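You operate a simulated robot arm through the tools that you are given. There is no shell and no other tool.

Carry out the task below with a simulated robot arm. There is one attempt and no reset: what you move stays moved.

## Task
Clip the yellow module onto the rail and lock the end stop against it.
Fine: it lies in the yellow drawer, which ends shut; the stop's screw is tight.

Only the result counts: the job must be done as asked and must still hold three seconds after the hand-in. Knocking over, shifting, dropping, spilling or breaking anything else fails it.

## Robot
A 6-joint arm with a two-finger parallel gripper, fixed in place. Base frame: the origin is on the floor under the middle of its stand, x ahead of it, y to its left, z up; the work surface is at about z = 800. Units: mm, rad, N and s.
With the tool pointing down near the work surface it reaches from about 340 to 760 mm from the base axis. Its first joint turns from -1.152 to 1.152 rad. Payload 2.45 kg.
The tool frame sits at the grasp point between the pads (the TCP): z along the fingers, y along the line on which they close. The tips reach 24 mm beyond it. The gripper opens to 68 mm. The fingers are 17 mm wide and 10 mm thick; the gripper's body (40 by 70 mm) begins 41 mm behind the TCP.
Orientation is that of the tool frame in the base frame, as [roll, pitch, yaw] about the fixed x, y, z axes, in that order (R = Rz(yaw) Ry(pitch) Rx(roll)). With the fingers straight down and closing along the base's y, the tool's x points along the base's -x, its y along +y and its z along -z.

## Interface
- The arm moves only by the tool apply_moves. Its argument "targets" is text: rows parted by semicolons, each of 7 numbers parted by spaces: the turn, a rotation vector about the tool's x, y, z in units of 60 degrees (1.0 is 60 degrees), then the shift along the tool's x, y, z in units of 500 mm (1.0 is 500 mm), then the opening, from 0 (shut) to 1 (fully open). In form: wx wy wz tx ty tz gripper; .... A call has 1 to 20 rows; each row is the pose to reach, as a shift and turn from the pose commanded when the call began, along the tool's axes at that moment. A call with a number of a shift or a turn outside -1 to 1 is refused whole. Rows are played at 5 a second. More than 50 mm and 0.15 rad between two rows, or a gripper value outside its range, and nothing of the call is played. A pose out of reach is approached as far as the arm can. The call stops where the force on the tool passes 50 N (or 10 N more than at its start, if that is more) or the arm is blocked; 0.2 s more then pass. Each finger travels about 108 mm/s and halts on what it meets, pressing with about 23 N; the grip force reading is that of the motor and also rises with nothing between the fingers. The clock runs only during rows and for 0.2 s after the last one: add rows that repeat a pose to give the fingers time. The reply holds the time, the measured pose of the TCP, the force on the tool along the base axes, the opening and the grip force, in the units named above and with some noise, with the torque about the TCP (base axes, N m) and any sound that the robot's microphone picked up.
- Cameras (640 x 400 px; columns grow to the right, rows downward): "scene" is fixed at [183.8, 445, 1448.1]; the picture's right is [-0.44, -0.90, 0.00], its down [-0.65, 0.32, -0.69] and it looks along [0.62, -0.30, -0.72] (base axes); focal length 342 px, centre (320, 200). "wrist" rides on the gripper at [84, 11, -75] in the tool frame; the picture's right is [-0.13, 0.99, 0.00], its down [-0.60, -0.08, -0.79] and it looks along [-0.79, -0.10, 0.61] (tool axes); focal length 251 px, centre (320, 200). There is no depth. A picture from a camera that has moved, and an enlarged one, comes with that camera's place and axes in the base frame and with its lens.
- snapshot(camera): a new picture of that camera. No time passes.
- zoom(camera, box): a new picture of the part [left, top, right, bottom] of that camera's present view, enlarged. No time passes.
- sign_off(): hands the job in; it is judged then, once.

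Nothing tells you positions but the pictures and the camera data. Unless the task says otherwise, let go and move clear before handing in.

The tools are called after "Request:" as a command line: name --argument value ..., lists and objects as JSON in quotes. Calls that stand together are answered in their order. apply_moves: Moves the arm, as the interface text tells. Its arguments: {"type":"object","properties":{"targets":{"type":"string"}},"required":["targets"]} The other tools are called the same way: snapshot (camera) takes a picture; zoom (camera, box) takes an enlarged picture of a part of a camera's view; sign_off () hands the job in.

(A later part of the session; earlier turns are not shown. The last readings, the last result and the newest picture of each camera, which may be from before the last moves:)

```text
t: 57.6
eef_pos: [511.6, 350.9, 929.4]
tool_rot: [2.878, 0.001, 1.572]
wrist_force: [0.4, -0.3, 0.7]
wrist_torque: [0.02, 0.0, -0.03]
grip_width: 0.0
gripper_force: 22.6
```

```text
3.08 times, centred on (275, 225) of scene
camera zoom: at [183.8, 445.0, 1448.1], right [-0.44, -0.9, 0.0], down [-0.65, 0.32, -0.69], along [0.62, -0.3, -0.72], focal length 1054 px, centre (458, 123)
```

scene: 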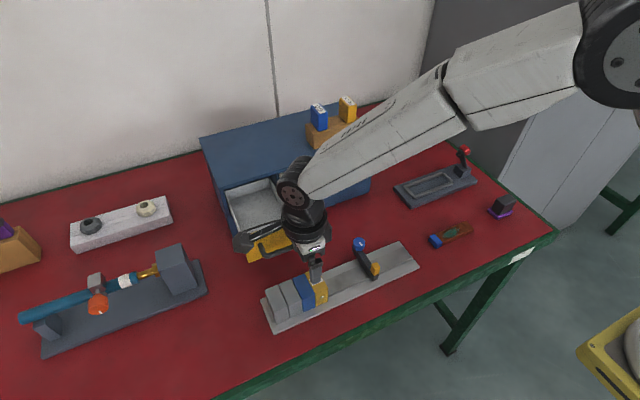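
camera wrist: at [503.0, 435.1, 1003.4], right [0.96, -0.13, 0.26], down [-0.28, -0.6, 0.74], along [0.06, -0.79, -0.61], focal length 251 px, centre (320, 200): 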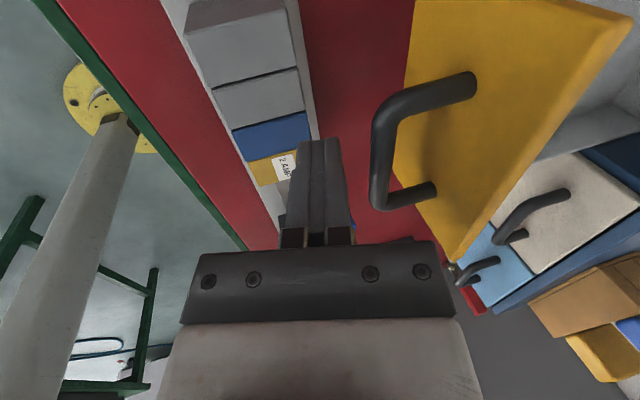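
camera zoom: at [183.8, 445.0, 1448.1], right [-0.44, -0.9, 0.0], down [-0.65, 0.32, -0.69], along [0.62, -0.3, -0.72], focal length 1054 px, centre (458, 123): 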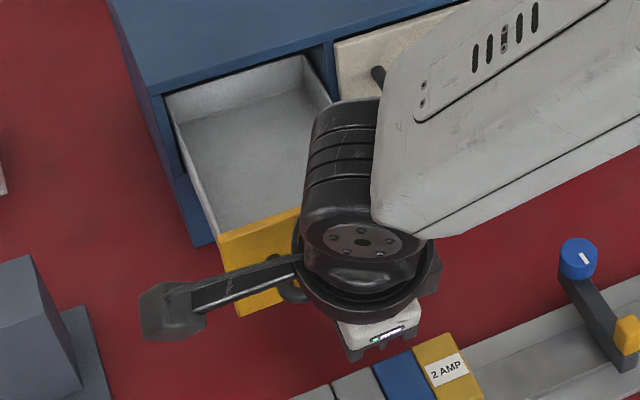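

Request:
apply_moves --targets "0 0 0 0 0.0193 0.0052 0; 0 0 0 0 0.0338 0.0092 0; 0 0 0 0 0.0531 0.0144 0; 0 0 0 0 0.0724 0.0197 0; 0 0 0 0 0.0917 0.0249 0; 0 0 0 0 0.111 0.0301 0; 0 0 0 0 0.1303 0.0354 0; 0 0 0 0 0.1496 0.0406 0; 0 0 0 0 0.1689 0.0459 0; 0 0 0 0 0.1882 0.0511 0; 0 0 0 0 0.2075 0.0563 0"

Request:
snapshot --camera "wrist"

```text
t: 60.0
eef_pos: [619.4, 350.6, 929.1]
tool_rot: [2.878, -0.001, 1.573]
wrist_force: [0.4, 0.1, -0.5]
wrist_torque: [-0.02, 0.02, 0.03]
grip_width: 0.0
gripper_force: 23.0
```

```text
taken
camera wrist: at [611.1, 434.8, 1003.3], right [0.96, -0.13, 0.26], down [-0.28, -0.6, 0.75], along [0.06, -0.79, -0.61], focal length 251 px, centre (320, 200)
```

wrist: 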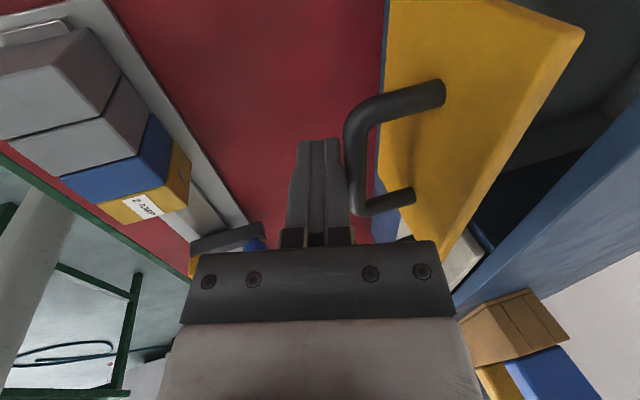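

The drawer is sliding in easily, with about 30 mm to go. I'll finish slowly.

Request:
apply_moves --targets "0 0 0 0 0.0097 0.0026 0; 0 0 0 0 0.0193 0.0052 0; 0 0 0 0 0.029 0.0079 0; 0 0 0 0 0.0386 0.0105 0; 0 0 0 0 0.0463 0.0126 0; 0 0 0 0 0.0521 0.0141 0; 0 0 0 0 0.0579 0.0157 0; 0 0 0 0 0.0637 0.0173 0; 0 0 0 0 0.0676 0.0183 0; 0 0 0 0 0.0714 0.0194 0; 0 0 0 0 0.0753 0.0204 0"

Request:
snapshot --camera "wrist"

Request:
zoom --camera "scene" --box '[190, 120, 390, 260]'

```text
t: 61.9
eef_pos: [649.5, 352.9, 927.4]
tool_rot: [2.892, 0.009, 1.574]
wrist_force: [-9.3, 1.2, -0.5]
wrist_torque: [0.0, 0.0, 0.1]
grip_width: 0.0
gripper_force: 22.6
stopped in row 9: the force on the tool passed its limit at 53 N (the readings are from after the stop); the commanded pose is now the measured one
```

```text
taken
camera wrist: at [641.6, 436.7, 1000.5], right [0.96, -0.12, 0.25], down [-0.27, -0.6, 0.75], along [0.05, -0.79, -0.61], focal length 251 px, centre (320, 200)
```

wrist: 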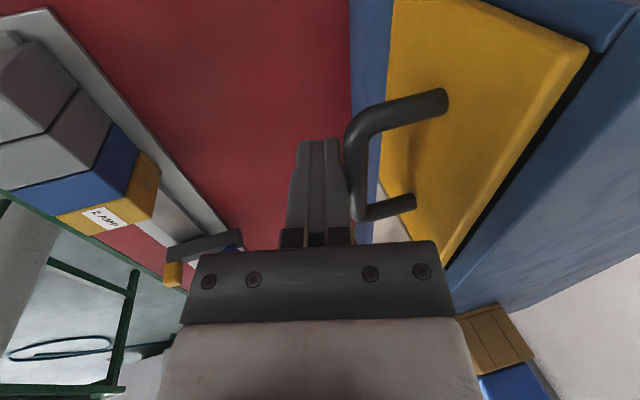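

```text
2.86 times, centred on (290, 190) of scene
camera zoom: at [183.6, 445.1, 1448.1], right [-0.44, -0.9, 0.0], down [-0.65, 0.32, -0.69], along [0.62, -0.3, -0.72], focal length 979 px, centre (406, 229)
```

zoom: 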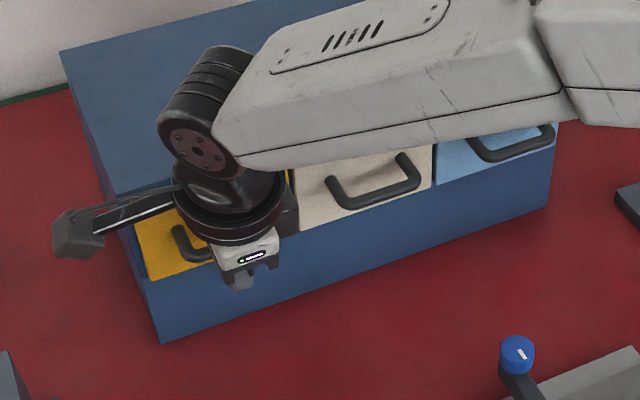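

The drawer is fully home (hard stop at the closed position). I'll back off and rise, then verify that it is flush.

Request:
apply_moves --targets "0 0 0 0 -0.0193 -0.0052 0; 0 0 0 0 -0.0579 -0.0157 0; 0 0 0 0 -0.0965 -0.0262 0; 0 0 0 0 -0.11 -0.08 0; 0 0 0 0 -0.12 -0.15 0; 0 0 0 0 -0.15 -0.22 0; 0 0 0 0 -0.2 -0.28 0"

Request:
snapshot --camera "scene"

Request:
snapshot --camera "wrist"

```text
t: 63.5
eef_pos: [516.9, 351.6, 1037.4]
tool_rot: [2.888, 0.004, 1.574]
wrist_force: [0.2, 0.2, -0.3]
wrist_torque: [0.02, -0.02, 0.03]
grip_width: 0.0
gripper_force: 23.0
```

```text
taken
```

scene: 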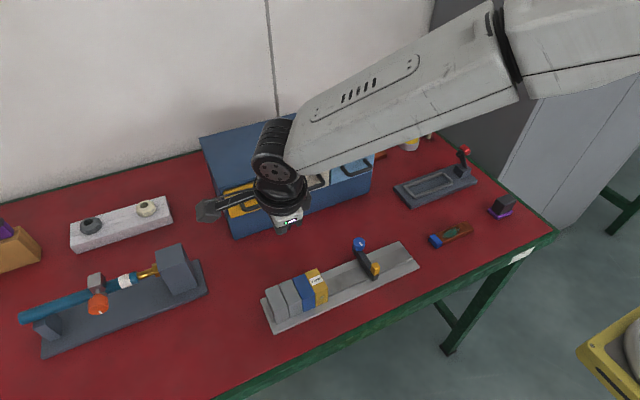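

```text
taken
camera wrist: at [508.8, 436.3, 1111.1], right [0.96, -0.13, 0.25], down [-0.27, -0.6, 0.75], along [0.05, -0.79, -0.61], focal length 251 px, centre (320, 200)
```

wrist: 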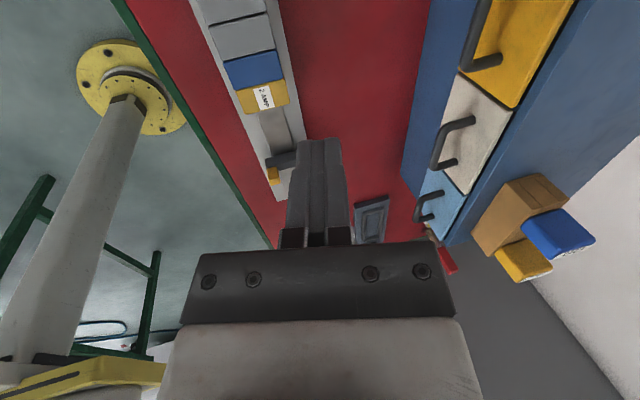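

The drawer is flush and all else is in place. Now I'll straighten the tool and go to the −y side of the end stop to push it towards the yellow module.

Request:
apply_moves --targets "0.04 0 0 -0.067 -0.0129 0.023 0; 0.08 0.001 0.001 -0.134 -0.0258 0.046 0; 0.12 0.001 0.002 -0.201 -0.0387 0.07 0; 0.16 0.002 0.003 -0.268 -0.0516 0.093 0; 0.2 0.002 0.003 -0.335 -0.0645 0.116 0; 0.242 0.003 0.004 -0.402 -0.0774 0.139 0; 0.242 0.003 0.004 -0.402 -0.0774 0.139 0"

Request:
snapshot --camera "wrist"

Request:
snapshot --camera "scene"

```text
t: 65.1
eef_pos: [498.4, 153.9, 960.3]
tool_rot: [3.141, 0.003, 1.569]
wrist_force: [0.4, -0.5, 0.1]
wrist_torque: [-0.02, 0.0, 0.02]
grip_width: 0.3
gripper_force: 23.0
```

```text
taken
camera wrist: at [510.3, 238.0, 1033.9], right [0.99, -0.13, 0.0], down [-0.08, -0.6, 0.79], along [-0.1, -0.79, -0.61], focal length 251 px, centre (320, 200)
```

wrist: 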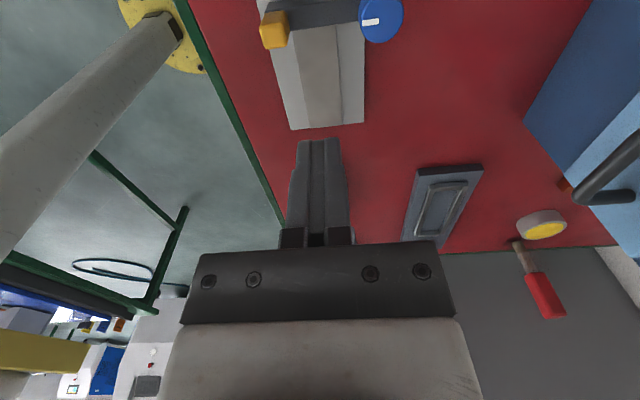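

```text
taken
```

scene: 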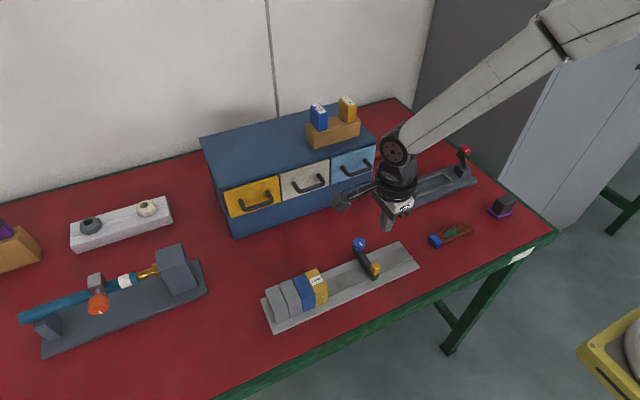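

Request:
apply_moves --targets "0 0 0 -0.01 -0.0028 0.05 0; 0 0 0 -0.01 -0.0028 0.1 0; 0 0 0 -0.01 -0.0028 0.15 0; 0 0 0 -0.01 -0.0028 0.19 0; 0 0 0 -0.01 -0.0028 0.215 0; 0 0 0 -0.01 -0.0028 0.233 0; 0 0 0 -0.01 -0.0028 0.233 0"

Request:
snapshot --camera "wrist"

Request:
zoom --camera "scene" --box '[280, 220, 440, 330]'

```text
t: 66.7
eef_pos: [499.6, 146.9, 844.9]
tool_rot: [-3.141, 0.001, 1.568]
wrist_force: [-0.1, -0.6, 0.5]
wrist_torque: [0.02, 0.01, 0.01]
grip_width: 0.0
gripper_force: 23.1
```

```text
taken
camera wrist: at [510.7, 230.5, 918.6], right [0.99, -0.13, 0.0], down [-0.08, -0.6, 0.79], along [-0.1, -0.79, -0.61], focal length 251 px, centre (320, 200)
```

wrist: 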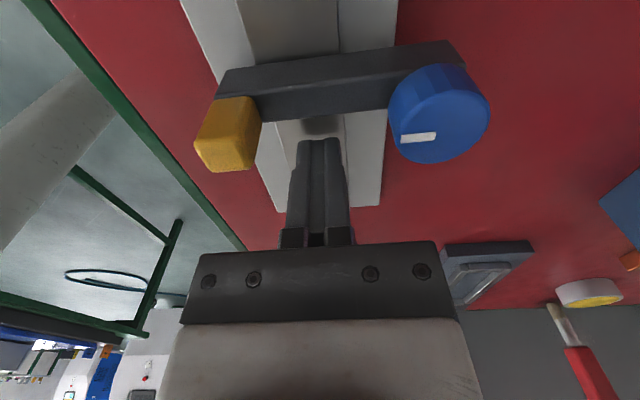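

```text
3.64 times, centred on (360, 275) of scene
camera zoom: at [183.8, 445.0, 1448.1], right [-0.44, -0.9, 0.0], down [-0.65, 0.32, -0.69], along [0.62, -0.3, -0.72], focal length 1246 px, centre (174, -73)
```

zoom: 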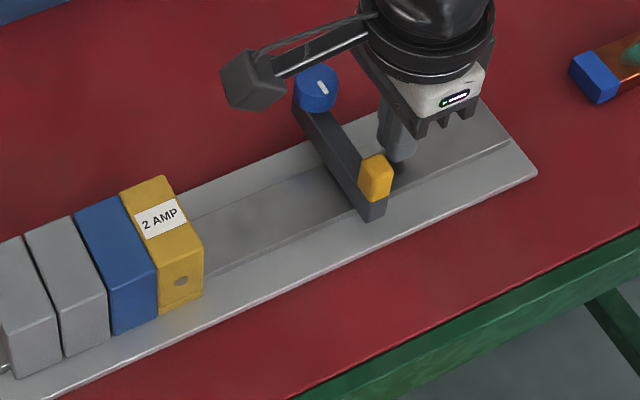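

The closed fingers are just behind the stop bar on its −y side. I'll push along +y gently and check that it slides.

Request:
apply_moves --targets "0 0 0 0.015 0 0 0; 0 0 0 0.028 0 0 0; 0 0 0 0.036 0 0 0; 0 0 0 0.044 0 0 0; 0 0 0 0.052 0 0 0; 0 0 0 0.06 0 0 0"

Request:
zoom --camera "scene" --box '[280, 220, 440, 330]'

Request:
snapshot --camera "wrist"

```text
t: 68.1
eef_pos: [497.8, 173.9, 845.4]
tool_rot: [3.14, 0.002, 1.57]
wrist_force: [-1.2, -0.5, -1.2]
wrist_torque: [0.0, 0.0, 0.03]
grip_width: 0.0
gripper_force: 22.4
```

```text
3.64 times, centred on (360, 275) of scene
camera zoom: at [183.8, 445.0, 1448.1], right [-0.44, -0.9, 0.0], down [-0.65, 0.32, -0.69], along [0.62, -0.3, -0.72], focal length 1246 px, centre (174, -73)
```

zoom: 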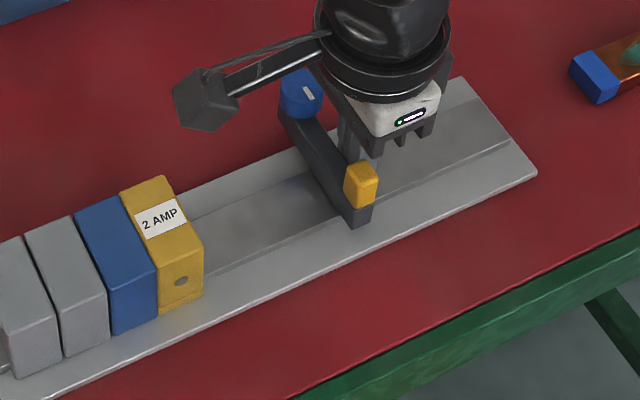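

```text
taken
camera wrist: at [510.1, 258.5, 919.7], right [0.99, -0.13, 0.0], down [-0.08, -0.6, 0.79], along [-0.1, -0.79, -0.61], focal length 251 px, centre (320, 200)
```

wrist: 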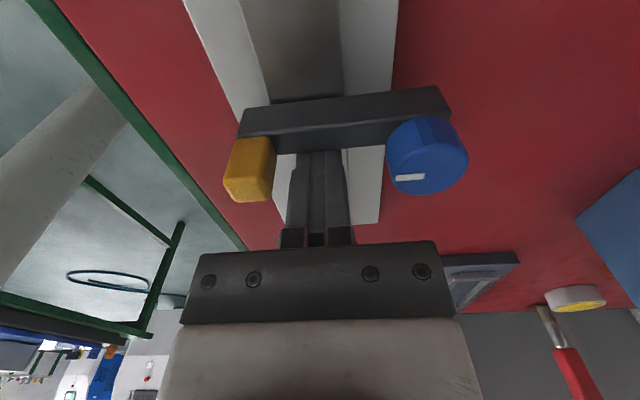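

The stop slides freely. I'll continue pushing to just short of the module.

Request:
apply_moves --targets "0 0 0 0.016 0 0 0; 0 0 0 0.032 0 0 0; 0 0 0 0.048 0 0 0; 0 0 0 0.064 0 0 0; 0 0 0 0.08 0 0 0; 0 0 0 0.096 0 0 0; 0 0 0 0.112 0 0 0; 0 0 0 0.128 0 0 0; 0 0 0 0.144 0 0 0; 0 0 0 0.158 0 0 0; 0 0 0 0.168 0 0 0; 0 0 0 0.168 0 0 0"

Request:
zoom --camera "scene" --box '[260, 220, 420, 330]'

Request:
snapshot --camera "wrist"

```text
t: 70.7
eef_pos: [497.7, 260.5, 847.9]
tool_rot: [-3.141, 0.002, 1.571]
wrist_force: [1.2, -0.6, -0.3]
wrist_torque: [0.02, 0.02, -0.01]
grip_width: 0.1
gripper_force: 22.7
```

```text
3.64 times, centred on (340, 275) of scene
camera zoom: at [183.8, 445.0, 1448.1], right [-0.44, -0.9, 0.0], down [-0.65, 0.32, -0.69], along [0.62, -0.3, -0.72], focal length 1246 px, centre (247, -73)
```

zoom: 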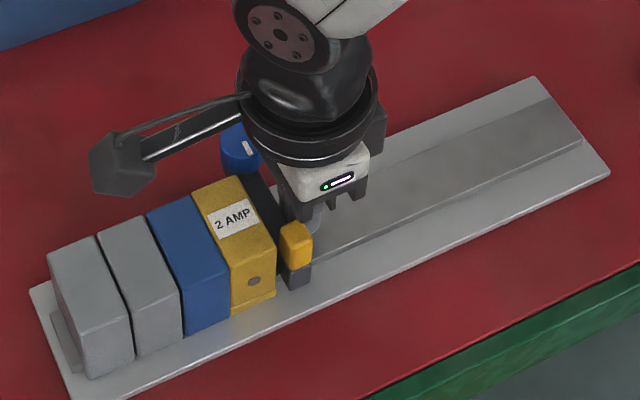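

```text
taken
camera wrist: at [509.2, 344.3, 919.9], right [0.99, -0.13, 0.0], down [-0.08, -0.6, 0.79], along [-0.1, -0.79, -0.61], focal length 251 px, centre (320, 200)
```

wrist: 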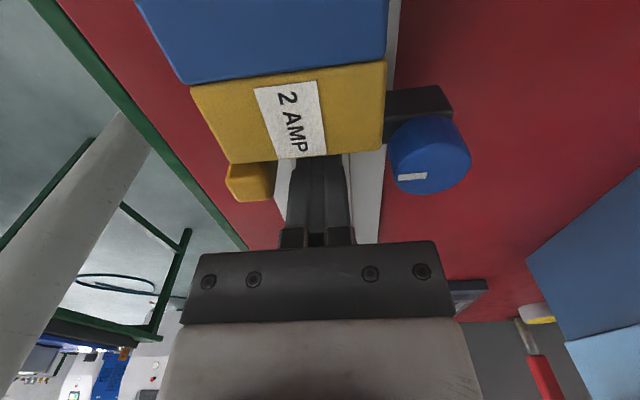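

About 5 mm remain. I'll close the gap in small steps, watching the y force so the stop only touches the module lightly.

Request:
apply_moves --targets "0 0 0 0.003 0 0 0; 0 0 0 0.006 0 0 0; 0 0 0 0.008 0 0 0; 0 0 0 0.008 0 0 0"

```text
t: 71.7
eef_pos: [496.8, 263.2, 845.9]
tool_rot: [3.141, 0.001, 1.57]
wrist_force: [0.3, 0.2, -0.4]
wrist_torque: [-0.04, -0.02, 0.0]
grip_width: 0.0
gripper_force: 22.8
```

Request:
apply_moves --targets "0 0 0 0.002 0 0 0; 0 0 0 0.004 0 0 0; 0 0 0 0.004 0 0 0"

Request:
zoom --camera "scene" --box '[300, 260, 360, 310]'

```text
t: 72.5
eef_pos: [498.3, 265.4, 845.2]
tool_rot: [3.141, 0.003, 1.569]
wrist_force: [0.5, -1.7, -0.2]
wrist_torque: [-0.01, -0.01, -0.02]
grip_width: 0.1
gripper_force: 23.1
```

```text
8.00 times, centred on (330, 285) of scene
camera zoom: at [183.8, 445.0, 1448.1], right [-0.44, -0.9, 0.0], down [-0.65, 0.32, -0.69], along [0.62, -0.3, -0.72], focal length 2740 px, centre (240, -480)
```

zoom: 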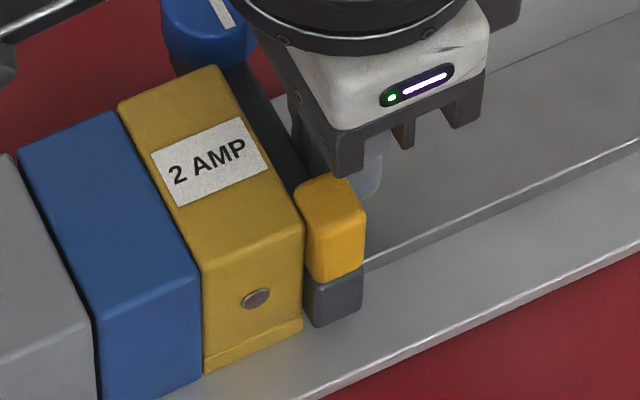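

Nearly touching. A few more 0.5 mm steps.

Request:
apply_moves --targets "0 0 0 0.001 0 0 0; 0 0 0 0.002 0 0 0; 0 0 0 0.003 0 0 0; 0 0 0 0.003 0 0 0"

```text
t: 73.5
eef_pos: [497.9, 265.4, 844.7]
tool_rot: [-3.14, 0.002, 1.57]
wrist_force: [-1.7, -12.8, 3.0]
wrist_torque: [-0.11, 0.08, 0.05]
grip_width: 0.1
gripper_force: 23.0
```

Contact: 12.8 N against the module. I'll check the picture.

Request:
zoom --camera "scene" --box '[300, 260, 360, 310]'

Request:
zoom --camera "wrist" --box '[180, 40, 480, 220]'

```text
8.00 times, centred on (330, 285) of scene
camera zoom: at [183.7, 444.7, 1448.2], right [-0.44, -0.9, 0.0], down [-0.65, 0.32, -0.69], along [0.62, -0.3, -0.72], focal length 2740 px, centre (240, -480)
```

zoom: 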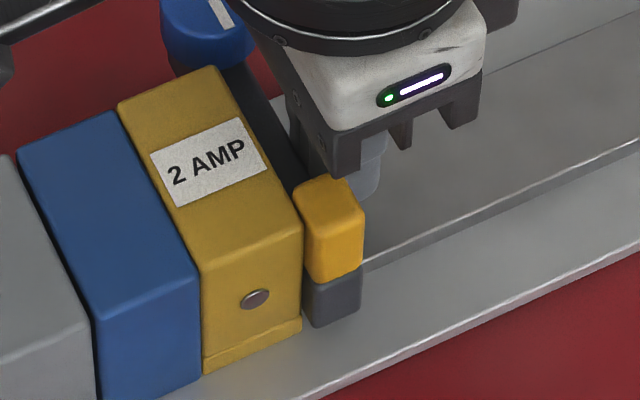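

```text
2.13 times, centred on (330, 130) of wrist
camera zoom: at [510.1, 349.7, 919.7], right [0.99, -0.13, 0.0], down [-0.08, -0.6, 0.8], along [-0.11, -0.79, -0.61], focal length 536 px, centre (299, 349)
```

zoom: 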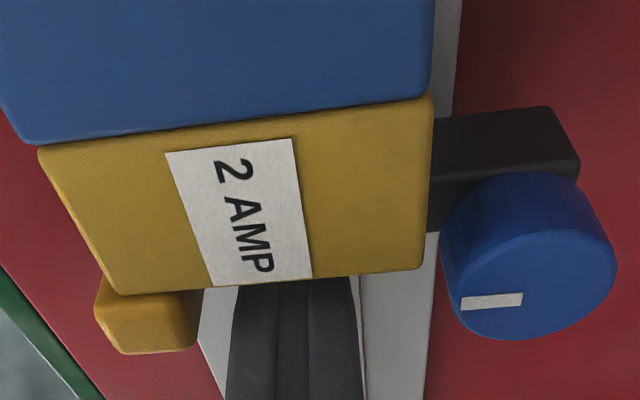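

The stop is snug against the yellow module. I'll back the fingers off, rise, and reorient to grip the blue knob (now near (541, 280), top z≈853) with fingers closing along y.

Request:
apply_moves --targets "0 0 0 -0.006 0 0 0; 0 0 0 -0.02 0 0 0; 0 0 0 -0.03 0 -0.03 0; 0 0 0 -0.03 0 -0.08 0; 0 0 0 -0.03 0 -0.14 0; 0 0 0 -0.03 0 -0.2 0; 0 0 0 -0.03 0 -0.24 0.3"

Request:
apply_moves --targets "0 0 -0.125 0 0 0 0.6; 0 0 -0.25 0 0 0 0.6; 0 0 -0.375 0 0 0 0.6; 0 0 -0.5 0 0 0 0.6; 0 0 -0.625 0 0 0 0.6; 0 0 -0.75 0 0 0 0.6; 0 0 -0.875 0 0 0 0.6; 0 0 -1.0 0 0 0 0.6"

Request:
apply_moves --targets "0 0 -0.125 0 0 0 0.6; 0 0 -0.25 0 0 0 0.6; 0 0 -0.375 0 0 0 0.6; 0 0 -0.5 0 0 0 0.6"

Request:
snapshot --camera "wrist"

Request:
zoom --camera "scene" --box '[290, 230, 370, 310]'

```text
t: 75.1
eef_pos: [499.5, 252.2, 967.0]
tool_rot: [-3.14, -0.001, 1.569]
wrist_force: [-0.6, 0.1, 0.8]
wrist_torque: [0.0, 0.0, 0.02]
grip_width: 20.4
gripper_force: 0.1
```

```text
t: 76.9
eef_pos: [498.7, 251.7, 966.9]
tool_rot: [-3.14, -0.001, 2.617]
wrist_force: [0.1, 0.3, 0.1]
wrist_torque: [0.03, 0.01, 0.06]
grip_width: 40.8
gripper_force: 0.1
```

```text
t: 77.9
eef_pos: [498.2, 253.9, 965.6]
tool_rot: [-3.141, 0.0, 3.142]
wrist_force: [-0.2, -0.4, -0.1]
wrist_torque: [0.0, 0.01, -0.02]
grip_width: 41.0
gripper_force: 0.1
```

```text
taken
camera wrist: at [415.2, 263.8, 1040.2], right [0.13, 0.99, 0.0], down [0.6, -0.08, 0.79], along [0.79, -0.1, -0.61], focal length 251 px, centre (320, 200)
```

wrist: 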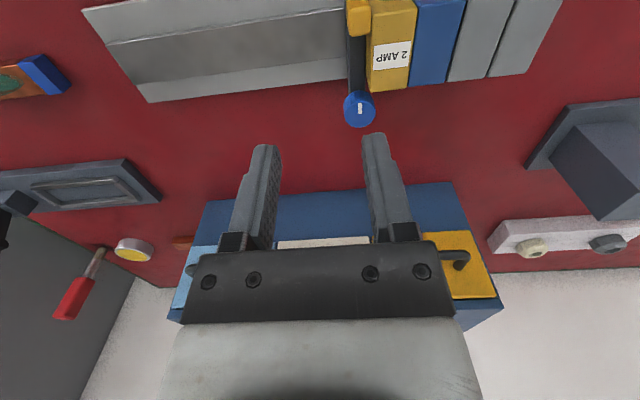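

```text
5.00 times, centred on (330, 270) of scene
camera zoom: at [183.8, 445.0, 1448.1], right [-0.44, -0.9, 0.0], down [-0.65, 0.32, -0.69], along [0.62, -0.3, -0.72], focal length 1713 px, centre (270, -150)
```

zoom: 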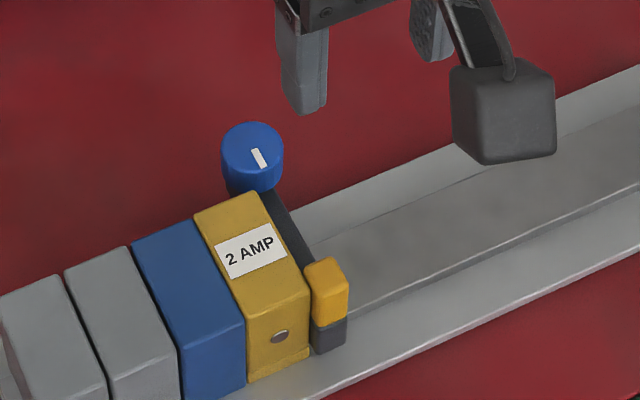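

Request:
zoom --camera "wrist" --box '[310, 50, 430, 140]'

```text
4.44 times, centred on (370, 95) of wrist
camera zoom: at [415.2, 263.8, 1040.2], right [0.13, 0.99, 0.0], down [0.6, -0.08, 0.79], along [0.79, -0.1, -0.61], focal length 1118 px, centre (98, 667)
```

zoom: 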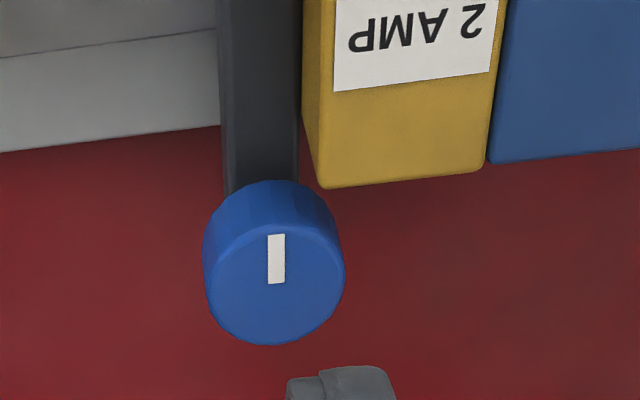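

The knob measures about 26 mm across, centred at (541.8, 280.7) with its top at z≈855 and the pointer towards −x. I'll move above it, check the alignment, then descend.

Request:
apply_moves --targets "0 0 0 -0.029 0.018 0.04 0.6; 0 0 0 -0.058 0.036 0.08 0.6; 0 0 0 -0.0872 0.0536 0.1212 0.6; 0 0 0 -0.0872 0.0536 0.1212 0.6"

Request:
snapshot --camera "wrist"

Request:
zoom --camera "wrist" --box '[240, 60, 400, 180]'

```text
t: 78.9
eef_pos: [540.5, 277.8, 907.6]
tool_rot: [-3.139, 0.0, 3.139]
wrist_force: [-0.9, 0.3, 0.0]
wrist_torque: [-0.02, -0.01, 0.0]
grip_width: 40.6
gripper_force: 0.0
```

```text
taken
camera wrist: at [457.2, 288.7, 981.7], right [0.13, 0.99, 0.0], down [0.6, -0.08, 0.79], along [0.79, -0.1, -0.61], focal length 251 px, centre (320, 200)
```

wrist: 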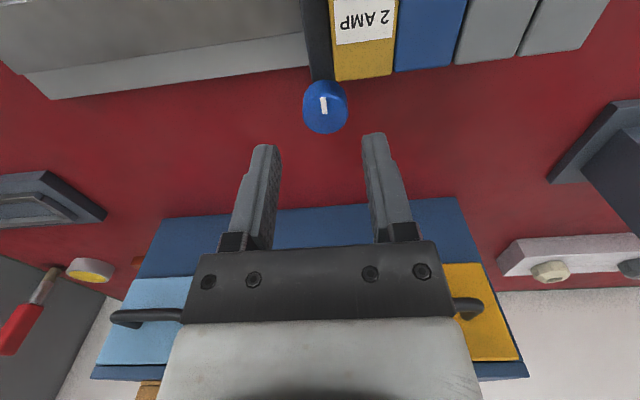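

```text
3.33 times, centred on (320, 120) of wrist
camera zoom: at [457.2, 288.7, 981.7], right [0.13, 0.99, 0.0], down [0.6, -0.08, 0.79], along [0.79, -0.1, -0.61], focal length 838 px, centre (320, 467)
```

zoom: 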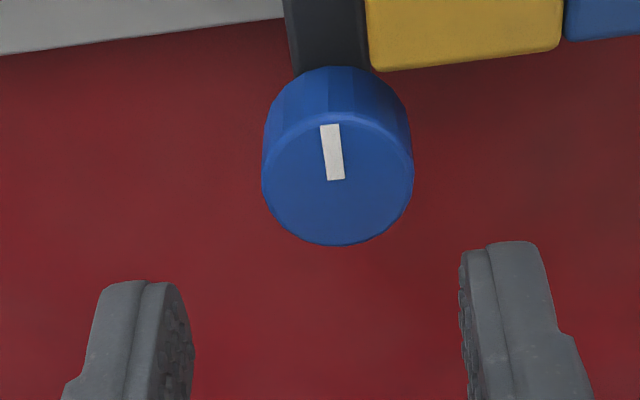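

The knob centre is at (541.4, 280.6). I'll line up with a 1 mm bias towards +y, so the grip can't pull the stop off the module, and descend with the tips just above the bar.

Request:
apply_moves --targets "0 0 0 -0.001 0.0078 0.02 0.6; 0 0 0 -0.001 0.0078 0.045 0.6; 0 0 0 -0.001 0.0078 0.07 0.6; 0 0 0 -0.001 0.0078 0.085 0.6; 0 0 0 -0.001 0.0078 0.091 0.6; 0 0 0 -0.001 0.0078 0.091 0.6"

Request:
snapshot --camera "wrist"

Request:
zoom --camera "scene" --box '[290, 210, 370, 310]'

```text
t: 80.3
eef_pos: [541.8, 281.2, 859.8]
tool_rot: [-3.14, 0.0, 3.14]
wrist_force: [-0.4, -0.2, 0.1]
wrist_torque: [-0.01, -0.02, 0.0]
grip_width: 40.7
gripper_force: 0.0
```

```text
taken
camera wrist: at [458.0, 293.0, 933.5], right [0.13, 0.99, 0.0], down [0.6, -0.08, 0.79], along [0.79, -0.1, -0.61], focal length 251 px, centre (320, 200)
```

wrist: 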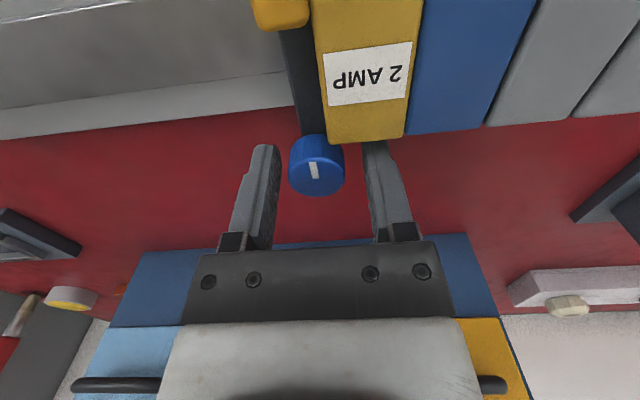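

```text
4.00 times, centred on (330, 260) of scene
camera zoom: at [183.8, 445.0, 1448.1], right [-0.44, -0.9, 0.0], down [-0.65, 0.32, -0.69], along [0.62, -0.3, -0.72], focal length 1370 px, centre (280, -40)
```

zoom: 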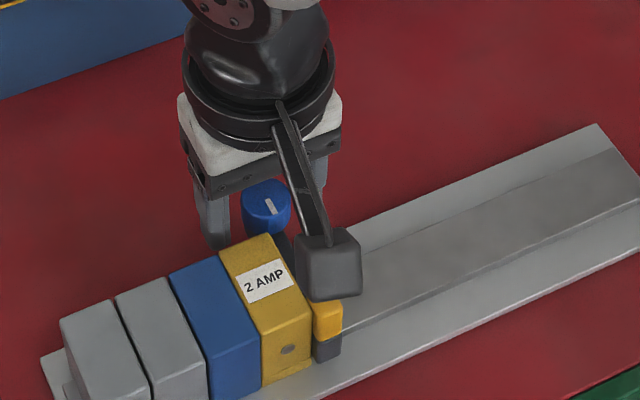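

The knob is centred between the fingers. I'll close on it.

Request:
apply_moves --targets "0 0 0 0 0 0 0.45; 0 0 0 0 0 0 0.3; 0 0 0 0 0 0 0; 0 0 0 0 0 0 0"

Request:
snapshot --camera "wrist"

```text
t: 81.3
eef_pos: [542.4, 280.4, 858.8]
tool_rot: [-3.138, -0.001, 3.141]
wrist_force: [0.6, -13.2, 3.1]
wrist_torque: [0.19, 0.13, 0.03]
grip_width: 25.3
gripper_force: 40.4
```

```text
taken
camera wrist: at [458.1, 292.1, 933.6], right [0.13, 0.99, 0.0], down [0.61, -0.08, 0.79], along [0.79, -0.11, -0.61], focal length 251 px, centre (320, 200)
```

wrist: 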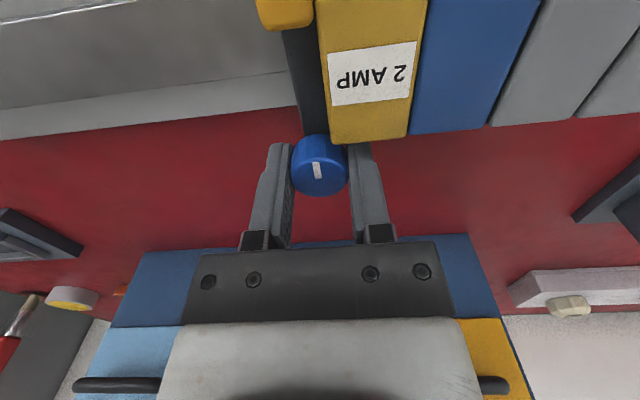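

Gripped at 25.3 mm with the stop pressed against the module (13 N). I'll turn clockwise (seen from above) 30° and watch the torque.

Request:
apply_moves --targets "0 0 0.1 0 0 0 0; 0 0 0.2 0 0 0 0; 0 0 0.3 0 0 0 0; 0 0 0.4 0 0 0 0; 0 0 0.5 0 0 0 0"

Request:
snapshot --camera "wrist"

```text
t: 82.5
eef_pos: [540.8, 280.0, 858.8]
tool_rot: [-3.132, -0.004, 2.612]
wrist_force: [-11.1, -34.0, 13.3]
wrist_torque: [0.19, -0.01, 0.13]
grip_width: 25.5
gripper_force: 41.5
```

```text
taken
camera wrist: at [474.7, 332.3, 933.5], right [0.61, 0.79, -0.01], down [0.49, -0.37, 0.79], along [0.62, -0.49, -0.61], focal length 251 px, centre (320, 200)
```

wrist: 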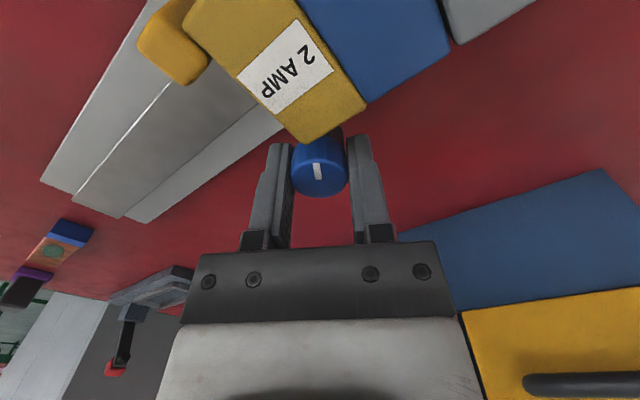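

The knob is turning with the gripper at low torque (0.13 N·m). The sideways push has grown to 34 N, so I'll relax about 2 mm in −y while turning further.

Request:
apply_moves --targets "0 0 0 -0.0012 -0.004 0 0; 0 0 0.1 -0.0012 -0.004 0 0; 0 0 0.2 -0.0012 -0.004 0 0; 0 0 0.3 -0.0012 -0.004 0 0; 0 0 0.4 -0.0012 -0.004 0 0; 0 0 0.5 -0.0012 -0.004 0 0"

Request:
snapshot --camera "wrist"

```text
t: 83.9
eef_pos: [540.1, 276.1, 860.5]
tool_rot: [-3.134, 0.001, 2.088]
wrist_force: [-10.7, -39.5, 21.4]
wrist_torque: [-0.18, -0.11, 0.14]
grip_width: 25.3
gripper_force: 40.9
```

```text
taken
camera wrist: at [509.9, 356.4, 934.0], right [0.93, 0.38, -0.01], down [0.24, -0.56, 0.8], along [0.3, -0.74, -0.61], focal length 251 px, centre (320, 200)
```

wrist: 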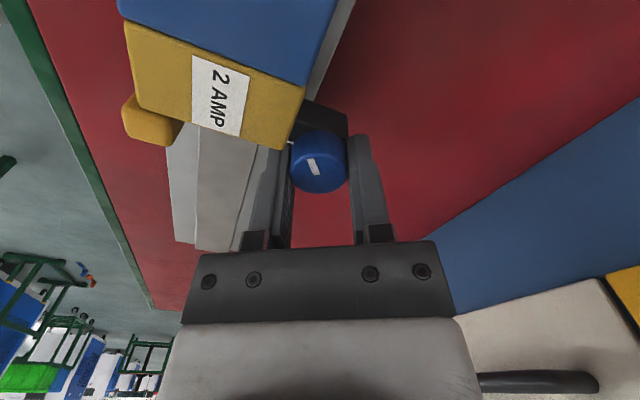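

Request:
zoom --camera "wrist" --box '[230, 80, 390, 220]'

Request:
zoom --camera "scene" --box '[290, 210, 370, 310]'

```text
2.86 times, centred on (310, 150) of wrist
camera zoom: at [509.9, 356.4, 934.0], right [0.93, 0.38, -0.01], down [0.24, -0.56, 0.8], along [0.3, -0.74, -0.61], focal length 718 px, centre (349, 343)
```

zoom: 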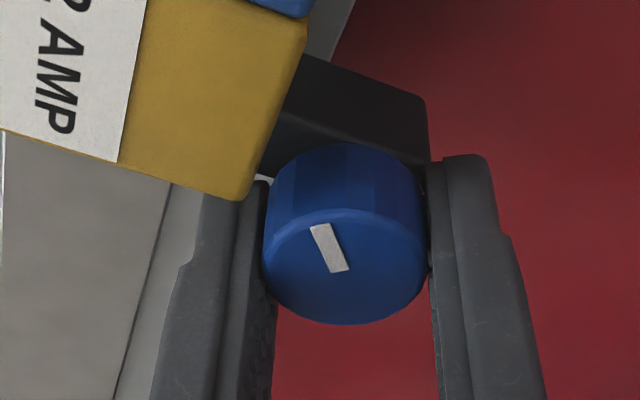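

```text
4.00 times, centred on (330, 260) of scene
camera zoom: at [183.1, 443.9, 1448.5], right [-0.44, -0.9, 0.0], down [-0.65, 0.32, -0.69], along [0.62, -0.3, -0.72], focal length 1370 px, centre (280, -40)
```

zoom: 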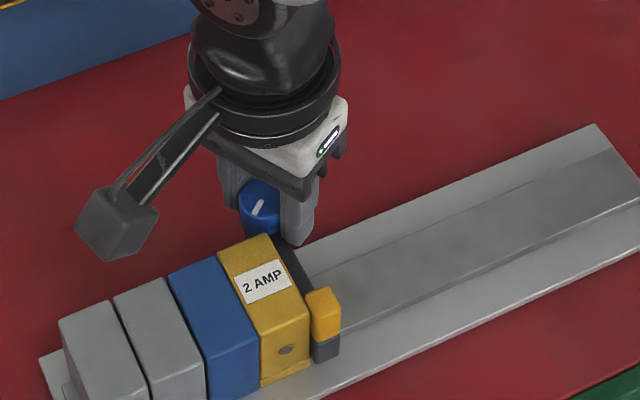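

Request:
zoom --camera "scene" --box '[310, 260, 360, 305]'

Request:
zoom --camera "scene" --box '[320, 240, 370, 285]'

```text
8.89 times, centred on (335, 282) of scene
camera zoom: at [183.1, 443.9, 1448.5], right [-0.44, -0.9, 0.0], down [-0.65, 0.32, -0.69], along [0.62, -0.3, -0.72], focal length 3045 px, centre (187, -533)
```

zoom: 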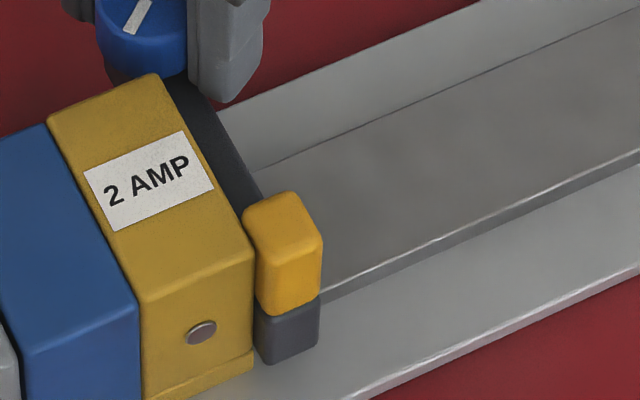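

```text
8.89 times, centred on (345, 262) of scene
camera zoom: at [183.1, 443.9, 1448.5], right [-0.44, -0.9, 0.0], down [-0.65, 0.32, -0.69], along [0.62, -0.3, -0.72], focal length 3045 px, centre (98, -356)
```

zoom: 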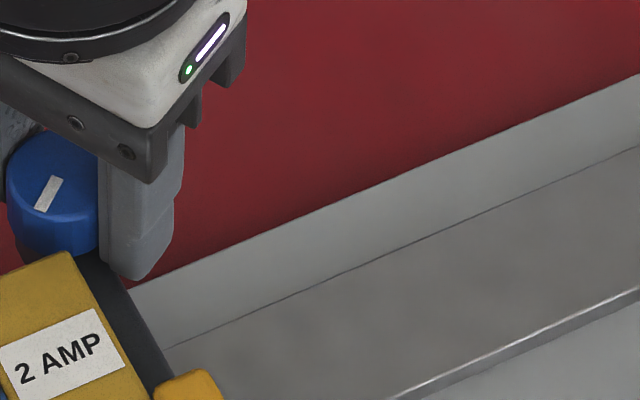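

The stop is still against the module and the knob has turned roughly 50°, with a little slip. I'll open, rise, rotate back for another bite, and re-centre accurately.

Request:
apply_moves --targets "0 0 0 0 0 0 0.4; 0 0 0 0 0 0 0.6; 0 0 0 0 0 -0.01 0.6; 0 0 0 0 0 -0.05 0.6; 0 0 0 0 0 -0.09 0.6"

Request:
apply_moves --targets "0 0 -0.125 0 0 0 0.6; 0 0 -0.25 0 0 0 0.6; 0 0 -0.375 0 0 0 0.6; 0 0 -0.5 0 0 0 0.6; 0 0 -0.625 0 0 0 0.6; 0 0 -0.75 0 0 0 0.6; 0 0 -0.875 0 0 0 0.6; 0 0 -1.0 0 0 0 0.6"

Request:
snapshot --camera "wrist"

Request:
zoom --camera "wrist" --box '[240, 60, 400, 180]'

Request:
zoom --camera "scene" --box '[300, 230, 370, 305]'

```text
t: 85.1
eef_pos: [541.6, 280.5, 904.4]
tool_rot: [-3.14, 0.001, 2.093]
wrist_force: [-0.9, 0.5, -0.2]
wrist_torque: [0.01, 0.02, -0.03]
grip_width: 41.0
gripper_force: 0.0
```

```text
t: 86.9
eef_pos: [540.4, 279.4, 904.1]
tool_rot: [-3.141, 0.001, -3.141]
wrist_force: [-0.4, 0.4, 0.2]
wrist_torque: [-0.02, 0.01, -0.01]
grip_width: 40.6
gripper_force: 0.0
```

```text
taken
camera wrist: at [458.1, 292.0, 978.4], right [0.13, 0.99, 0.0], down [0.6, -0.08, 0.79], along [0.79, -0.1, -0.61], focal length 251 px, centre (320, 200)
```

wrist: 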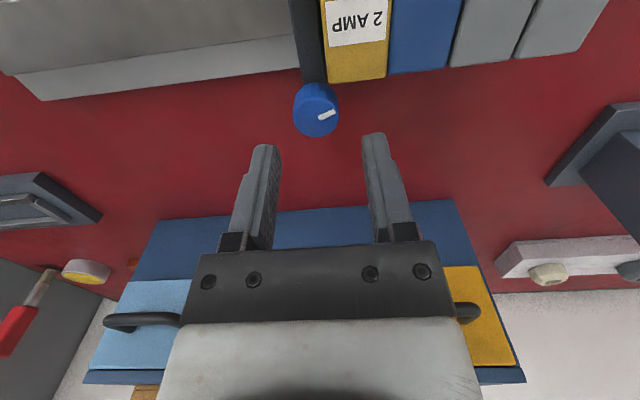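

```text
3.33 times, centred on (320, 120) of wrist
camera zoom: at [458.1, 292.0, 978.4], right [0.13, 0.99, 0.0], down [0.6, -0.08, 0.79], along [0.79, -0.1, -0.61], focal length 838 px, centre (320, 467)
```

zoom: 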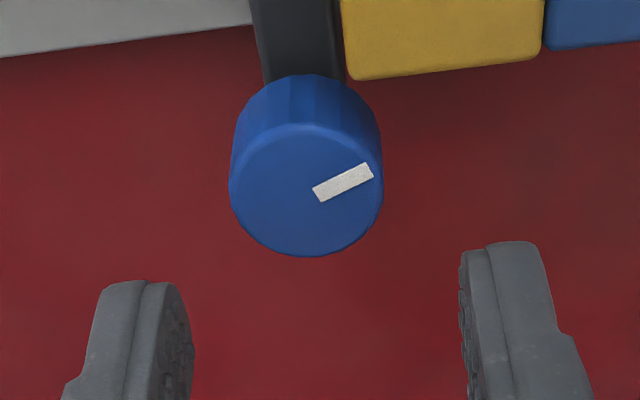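

```text
5.33 times, centred on (335, 268) of scene
camera zoom: at [183.8, 445.0, 1448.1], right [-0.44, -0.9, 0.0], down [-0.65, 0.32, -0.69], along [0.62, -0.3, -0.72], focal length 1827 px, centre (240, -160)
```

zoom: 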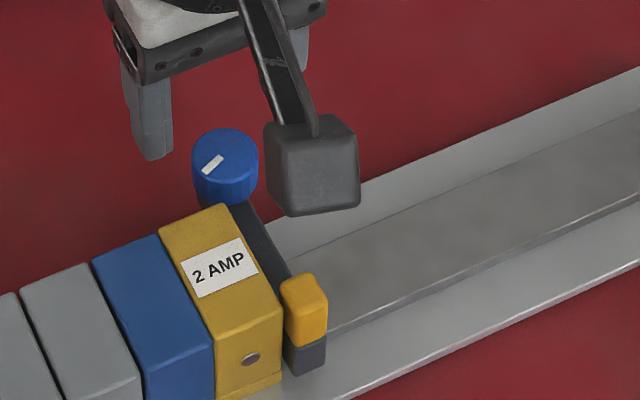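

Request:
zoom --camera "wrist" --box '[280, 0, 360, 100]'

Request:
zoom --camera "scene" --box '[325, 265, 365, 305]'

```text
4.00 times, centred on (320, 50) of wrist
camera zoom: at [458.1, 292.0, 978.4], right [0.13, 0.99, 0.0], down [0.6, -0.08, 0.79], along [0.79, -0.1, -0.61], focal length 1006 px, centre (320, 800)
```

zoom: 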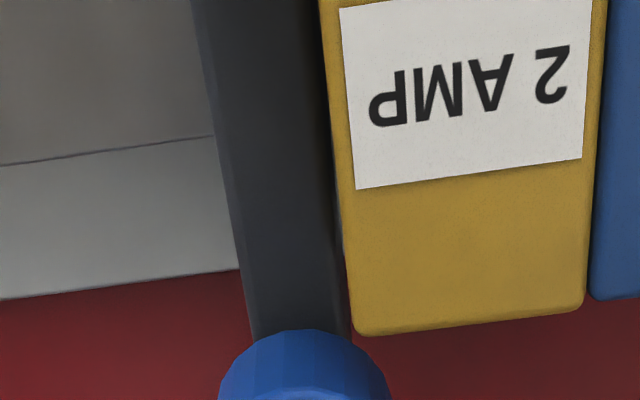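

```text
10.00 times, centred on (345, 285) of scene
camera zoom: at [183.8, 445.0, 1448.1], right [-0.44, -0.9, 0.0], down [-0.65, 0.32, -0.69], along [0.62, -0.3, -0.72], focal length 3425 px, centre (70, -650)
```

zoom: 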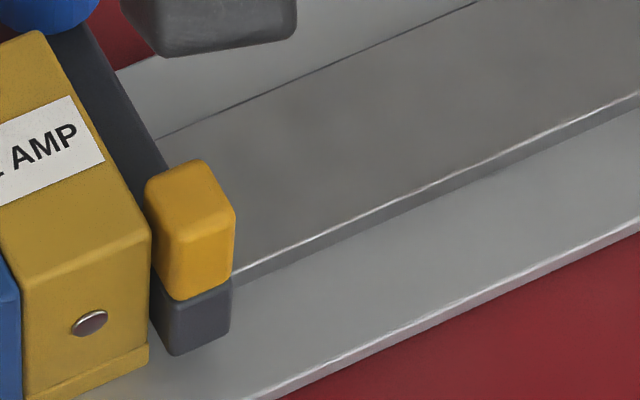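

The knob turned about 55° clockwise, but the stop appears to have crept about 1.5–2 mm off the module. I'll re-grip the knob centred, slide the stop back against the module using the grip, then continue tightening while holding it there.

Request:
apply_moves --targets "0 0 0 0.0014 -0.0042 0.02 0.6; 0 0 0 0.0014 -0.0042 0.045 0.6; 0 0 0 0.0014 -0.0042 0.07 0.6; 0 0 0 0.0014 -0.0042 0.084 0.6; 0 0 0 0.0014 -0.0042 0.084 0.6"

Request:
zoom --camera "wrist" --box '[230, 80, 410, 220]'

```text
t: 88.1
eef_pos: [539.9, 278.7, 863.2]
tool_rot: [-3.14, 0.001, 3.14]
wrist_force: [0.5, -1.1, 0.3]
wrist_torque: [-0.01, 0.0, -0.05]
grip_width: 40.7
gripper_force: 0.0
```

```text
2.86 times, centred on (320, 150) of wrist
camera zoom: at [457.1, 289.9, 937.0], right [0.13, 0.99, 0.0], down [0.6, -0.08, 0.79], along [0.79, -0.1, -0.61], focal length 718 px, centre (320, 343)
```

zoom: 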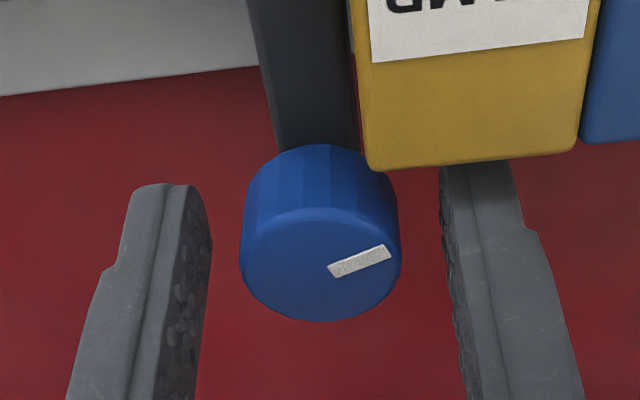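

Centred in y, and I can see a thin gap between bar and module. I'll grip, then slide +y in small steps until the module reacts.

Request:
apply_moves --targets "0 0 0 -0.002 0 0 0.6; 0 0 0 -0.002 0 0 0.45; 0 0 0 -0.002 0 0 0.3; 0 0 0 -0.002 0 0 0; 0 0 0 -0.002 0 0 0"

Request:
apply_moves --targets "0 0 0 0 0.002 0 0; 0 0 0 0 0.004 0 0; 0 0 0 0 0.004 0 0"

Request:
zoom --camera "wrist" --box '[230, 80, 410, 220]'

```text
t: 89.3
eef_pos: [541.0, 277.9, 863.2]
tool_rot: [-3.14, 0.001, 3.14]
wrist_force: [0.1, -0.7, -0.8]
wrist_torque: [0.25, 0.08, 0.0]
grip_width: 25.3
gripper_force: 41.0
```

```text
t: 90.1
eef_pos: [542.3, 280.3, 863.3]
tool_rot: [-3.14, 0.001, 3.141]
wrist_force: [-5.6, 0.5, 9.9]
wrist_torque: [0.21, 0.42, -0.03]
grip_width: 25.1
gripper_force: 41.0
```

```text
2.86 times, centred on (320, 150) of wrist
camera zoom: at [458.5, 291.8, 937.1], right [0.13, 0.99, 0.0], down [0.6, -0.08, 0.79], along [0.79, -0.1, -0.61], focal length 718 px, centre (320, 343)
```

zoom: 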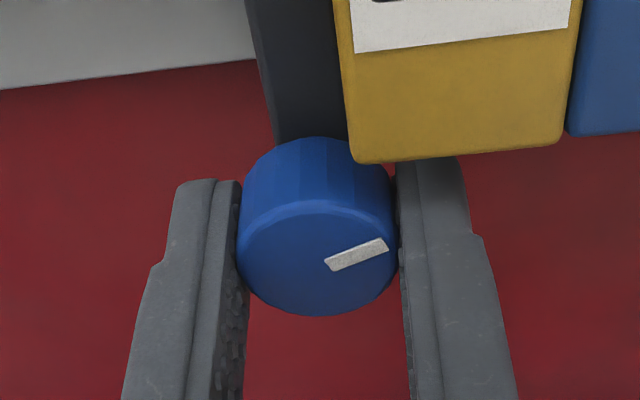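

The stop slid freely with the knob (the screw isn't clamping yet). A bit more +y to make contact.

Request:
apply_moves --targets "0 0 0 0 0.0015 -0.001 0; 0 0 0 0 0.003 -0.002 0; 0 0 0 0 0.003 -0.002 0"

```text
t: 90.9
eef_pos: [541.8, 280.4, 862.8]
tool_rot: [-3.139, -0.002, 3.139]
wrist_force: [-4.4, -8.1, 4.0]
wrist_torque: [0.16, -0.47, 0.01]
grip_width: 25.4
gripper_force: 40.6
```

In contact with the module (8 N). Now turning clockwise in small increments, holding that contact.

Request:
apply_moves --targets "0 0 0.1 0 0 0 0; 0 0 0.2 0 0 0 0; 0 0 0.3 0 0 0 0; 0 0 0.3 0 0 0 0"

```text
t: 91.9
eef_pos: [541.8, 280.2, 862.3]
tool_rot: [-3.138, 0.001, 2.823]
wrist_force: [11.3, -19.2, -9.2]
wrist_torque: [0.09, -0.22, 0.04]
grip_width: 25.0
gripper_force: 40.5
```

Request:
apply_moves --targets "0 0 0.1 0 0 0 0; 0 0 0.2 0 0 0 0; 0 0 0.3 0 0 0 0; 0 0 0.3 0 0 0 0"

```text
t: 92.9
eef_pos: [540.8, 279.4, 862.3]
tool_rot: [-3.135, 0.0, 2.508]
wrist_force: [-4.9, -35.3, 13.9]
wrist_torque: [-0.01, 0.06, 0.12]
grip_width: 25.3
gripper_force: 41.1
```

Request:
apply_moves --targets "0 0 0 -0.0018 -0.0024 0 0; 0 0 0 -0.0018 -0.0024 0 0"

```text
t: 93.5
eef_pos: [541.4, 279.2, 863.0]
tool_rot: [-3.136, -0.002, 2.511]
wrist_force: [-7.5, -25.2, 9.0]
wrist_torque: [-0.09, -0.23, 0.1]
grip_width: 25.3
gripper_force: 41.1
```

Good: still pressed at 25 N. Continuing the turn.

Request:
apply_moves --targets "0 0 0.1 0 0 0 0; 0 0 0.2 0 0 0 0; 0 0 0.3 0 0 0 0; 0 0 0.3 0 0 0 0"

Request:
zoom --camera "wrist" --box '[230, 80, 410, 220]'

```text
t: 94.5
eef_pos: [541.6, 279.1, 863.1]
tool_rot: [-3.133, 0.001, 2.197]
wrist_force: [-2.8, -26.3, -5.6]
wrist_torque: [0.06, -0.12, 0.06]
grip_width: 25.4
gripper_force: 40.8
```

```text
2.86 times, centred on (320, 150) of wrist
camera zoom: at [501.3, 353.5, 936.8], right [0.88, 0.48, -0.01], down [0.29, -0.53, 0.79], along [0.37, -0.7, -0.61], focal length 718 px, centre (320, 343)
```

zoom: 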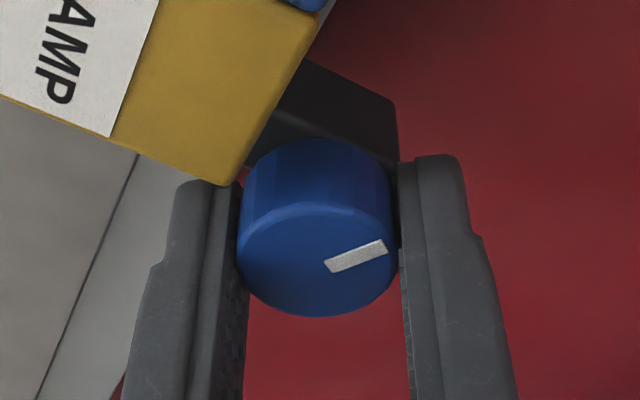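

No slip; about 110° turned in total. A little more on this bite, checking the torque.

Request:
apply_moves --targets "0 0 0.1 0 0 0 0; 0 0 0.2 0 0 0 0; 0 0 0.2 0 0 0 0"

```text
t: 95.3
eef_pos: [540.0, 278.5, 861.7]
tool_rot: [-3.133, 0.002, 1.987]
wrist_force: [-8.0, -27.7, -3.9]
wrist_torque: [0.13, -0.12, 0.04]
grip_width: 25.3
gripper_force: 40.7
```

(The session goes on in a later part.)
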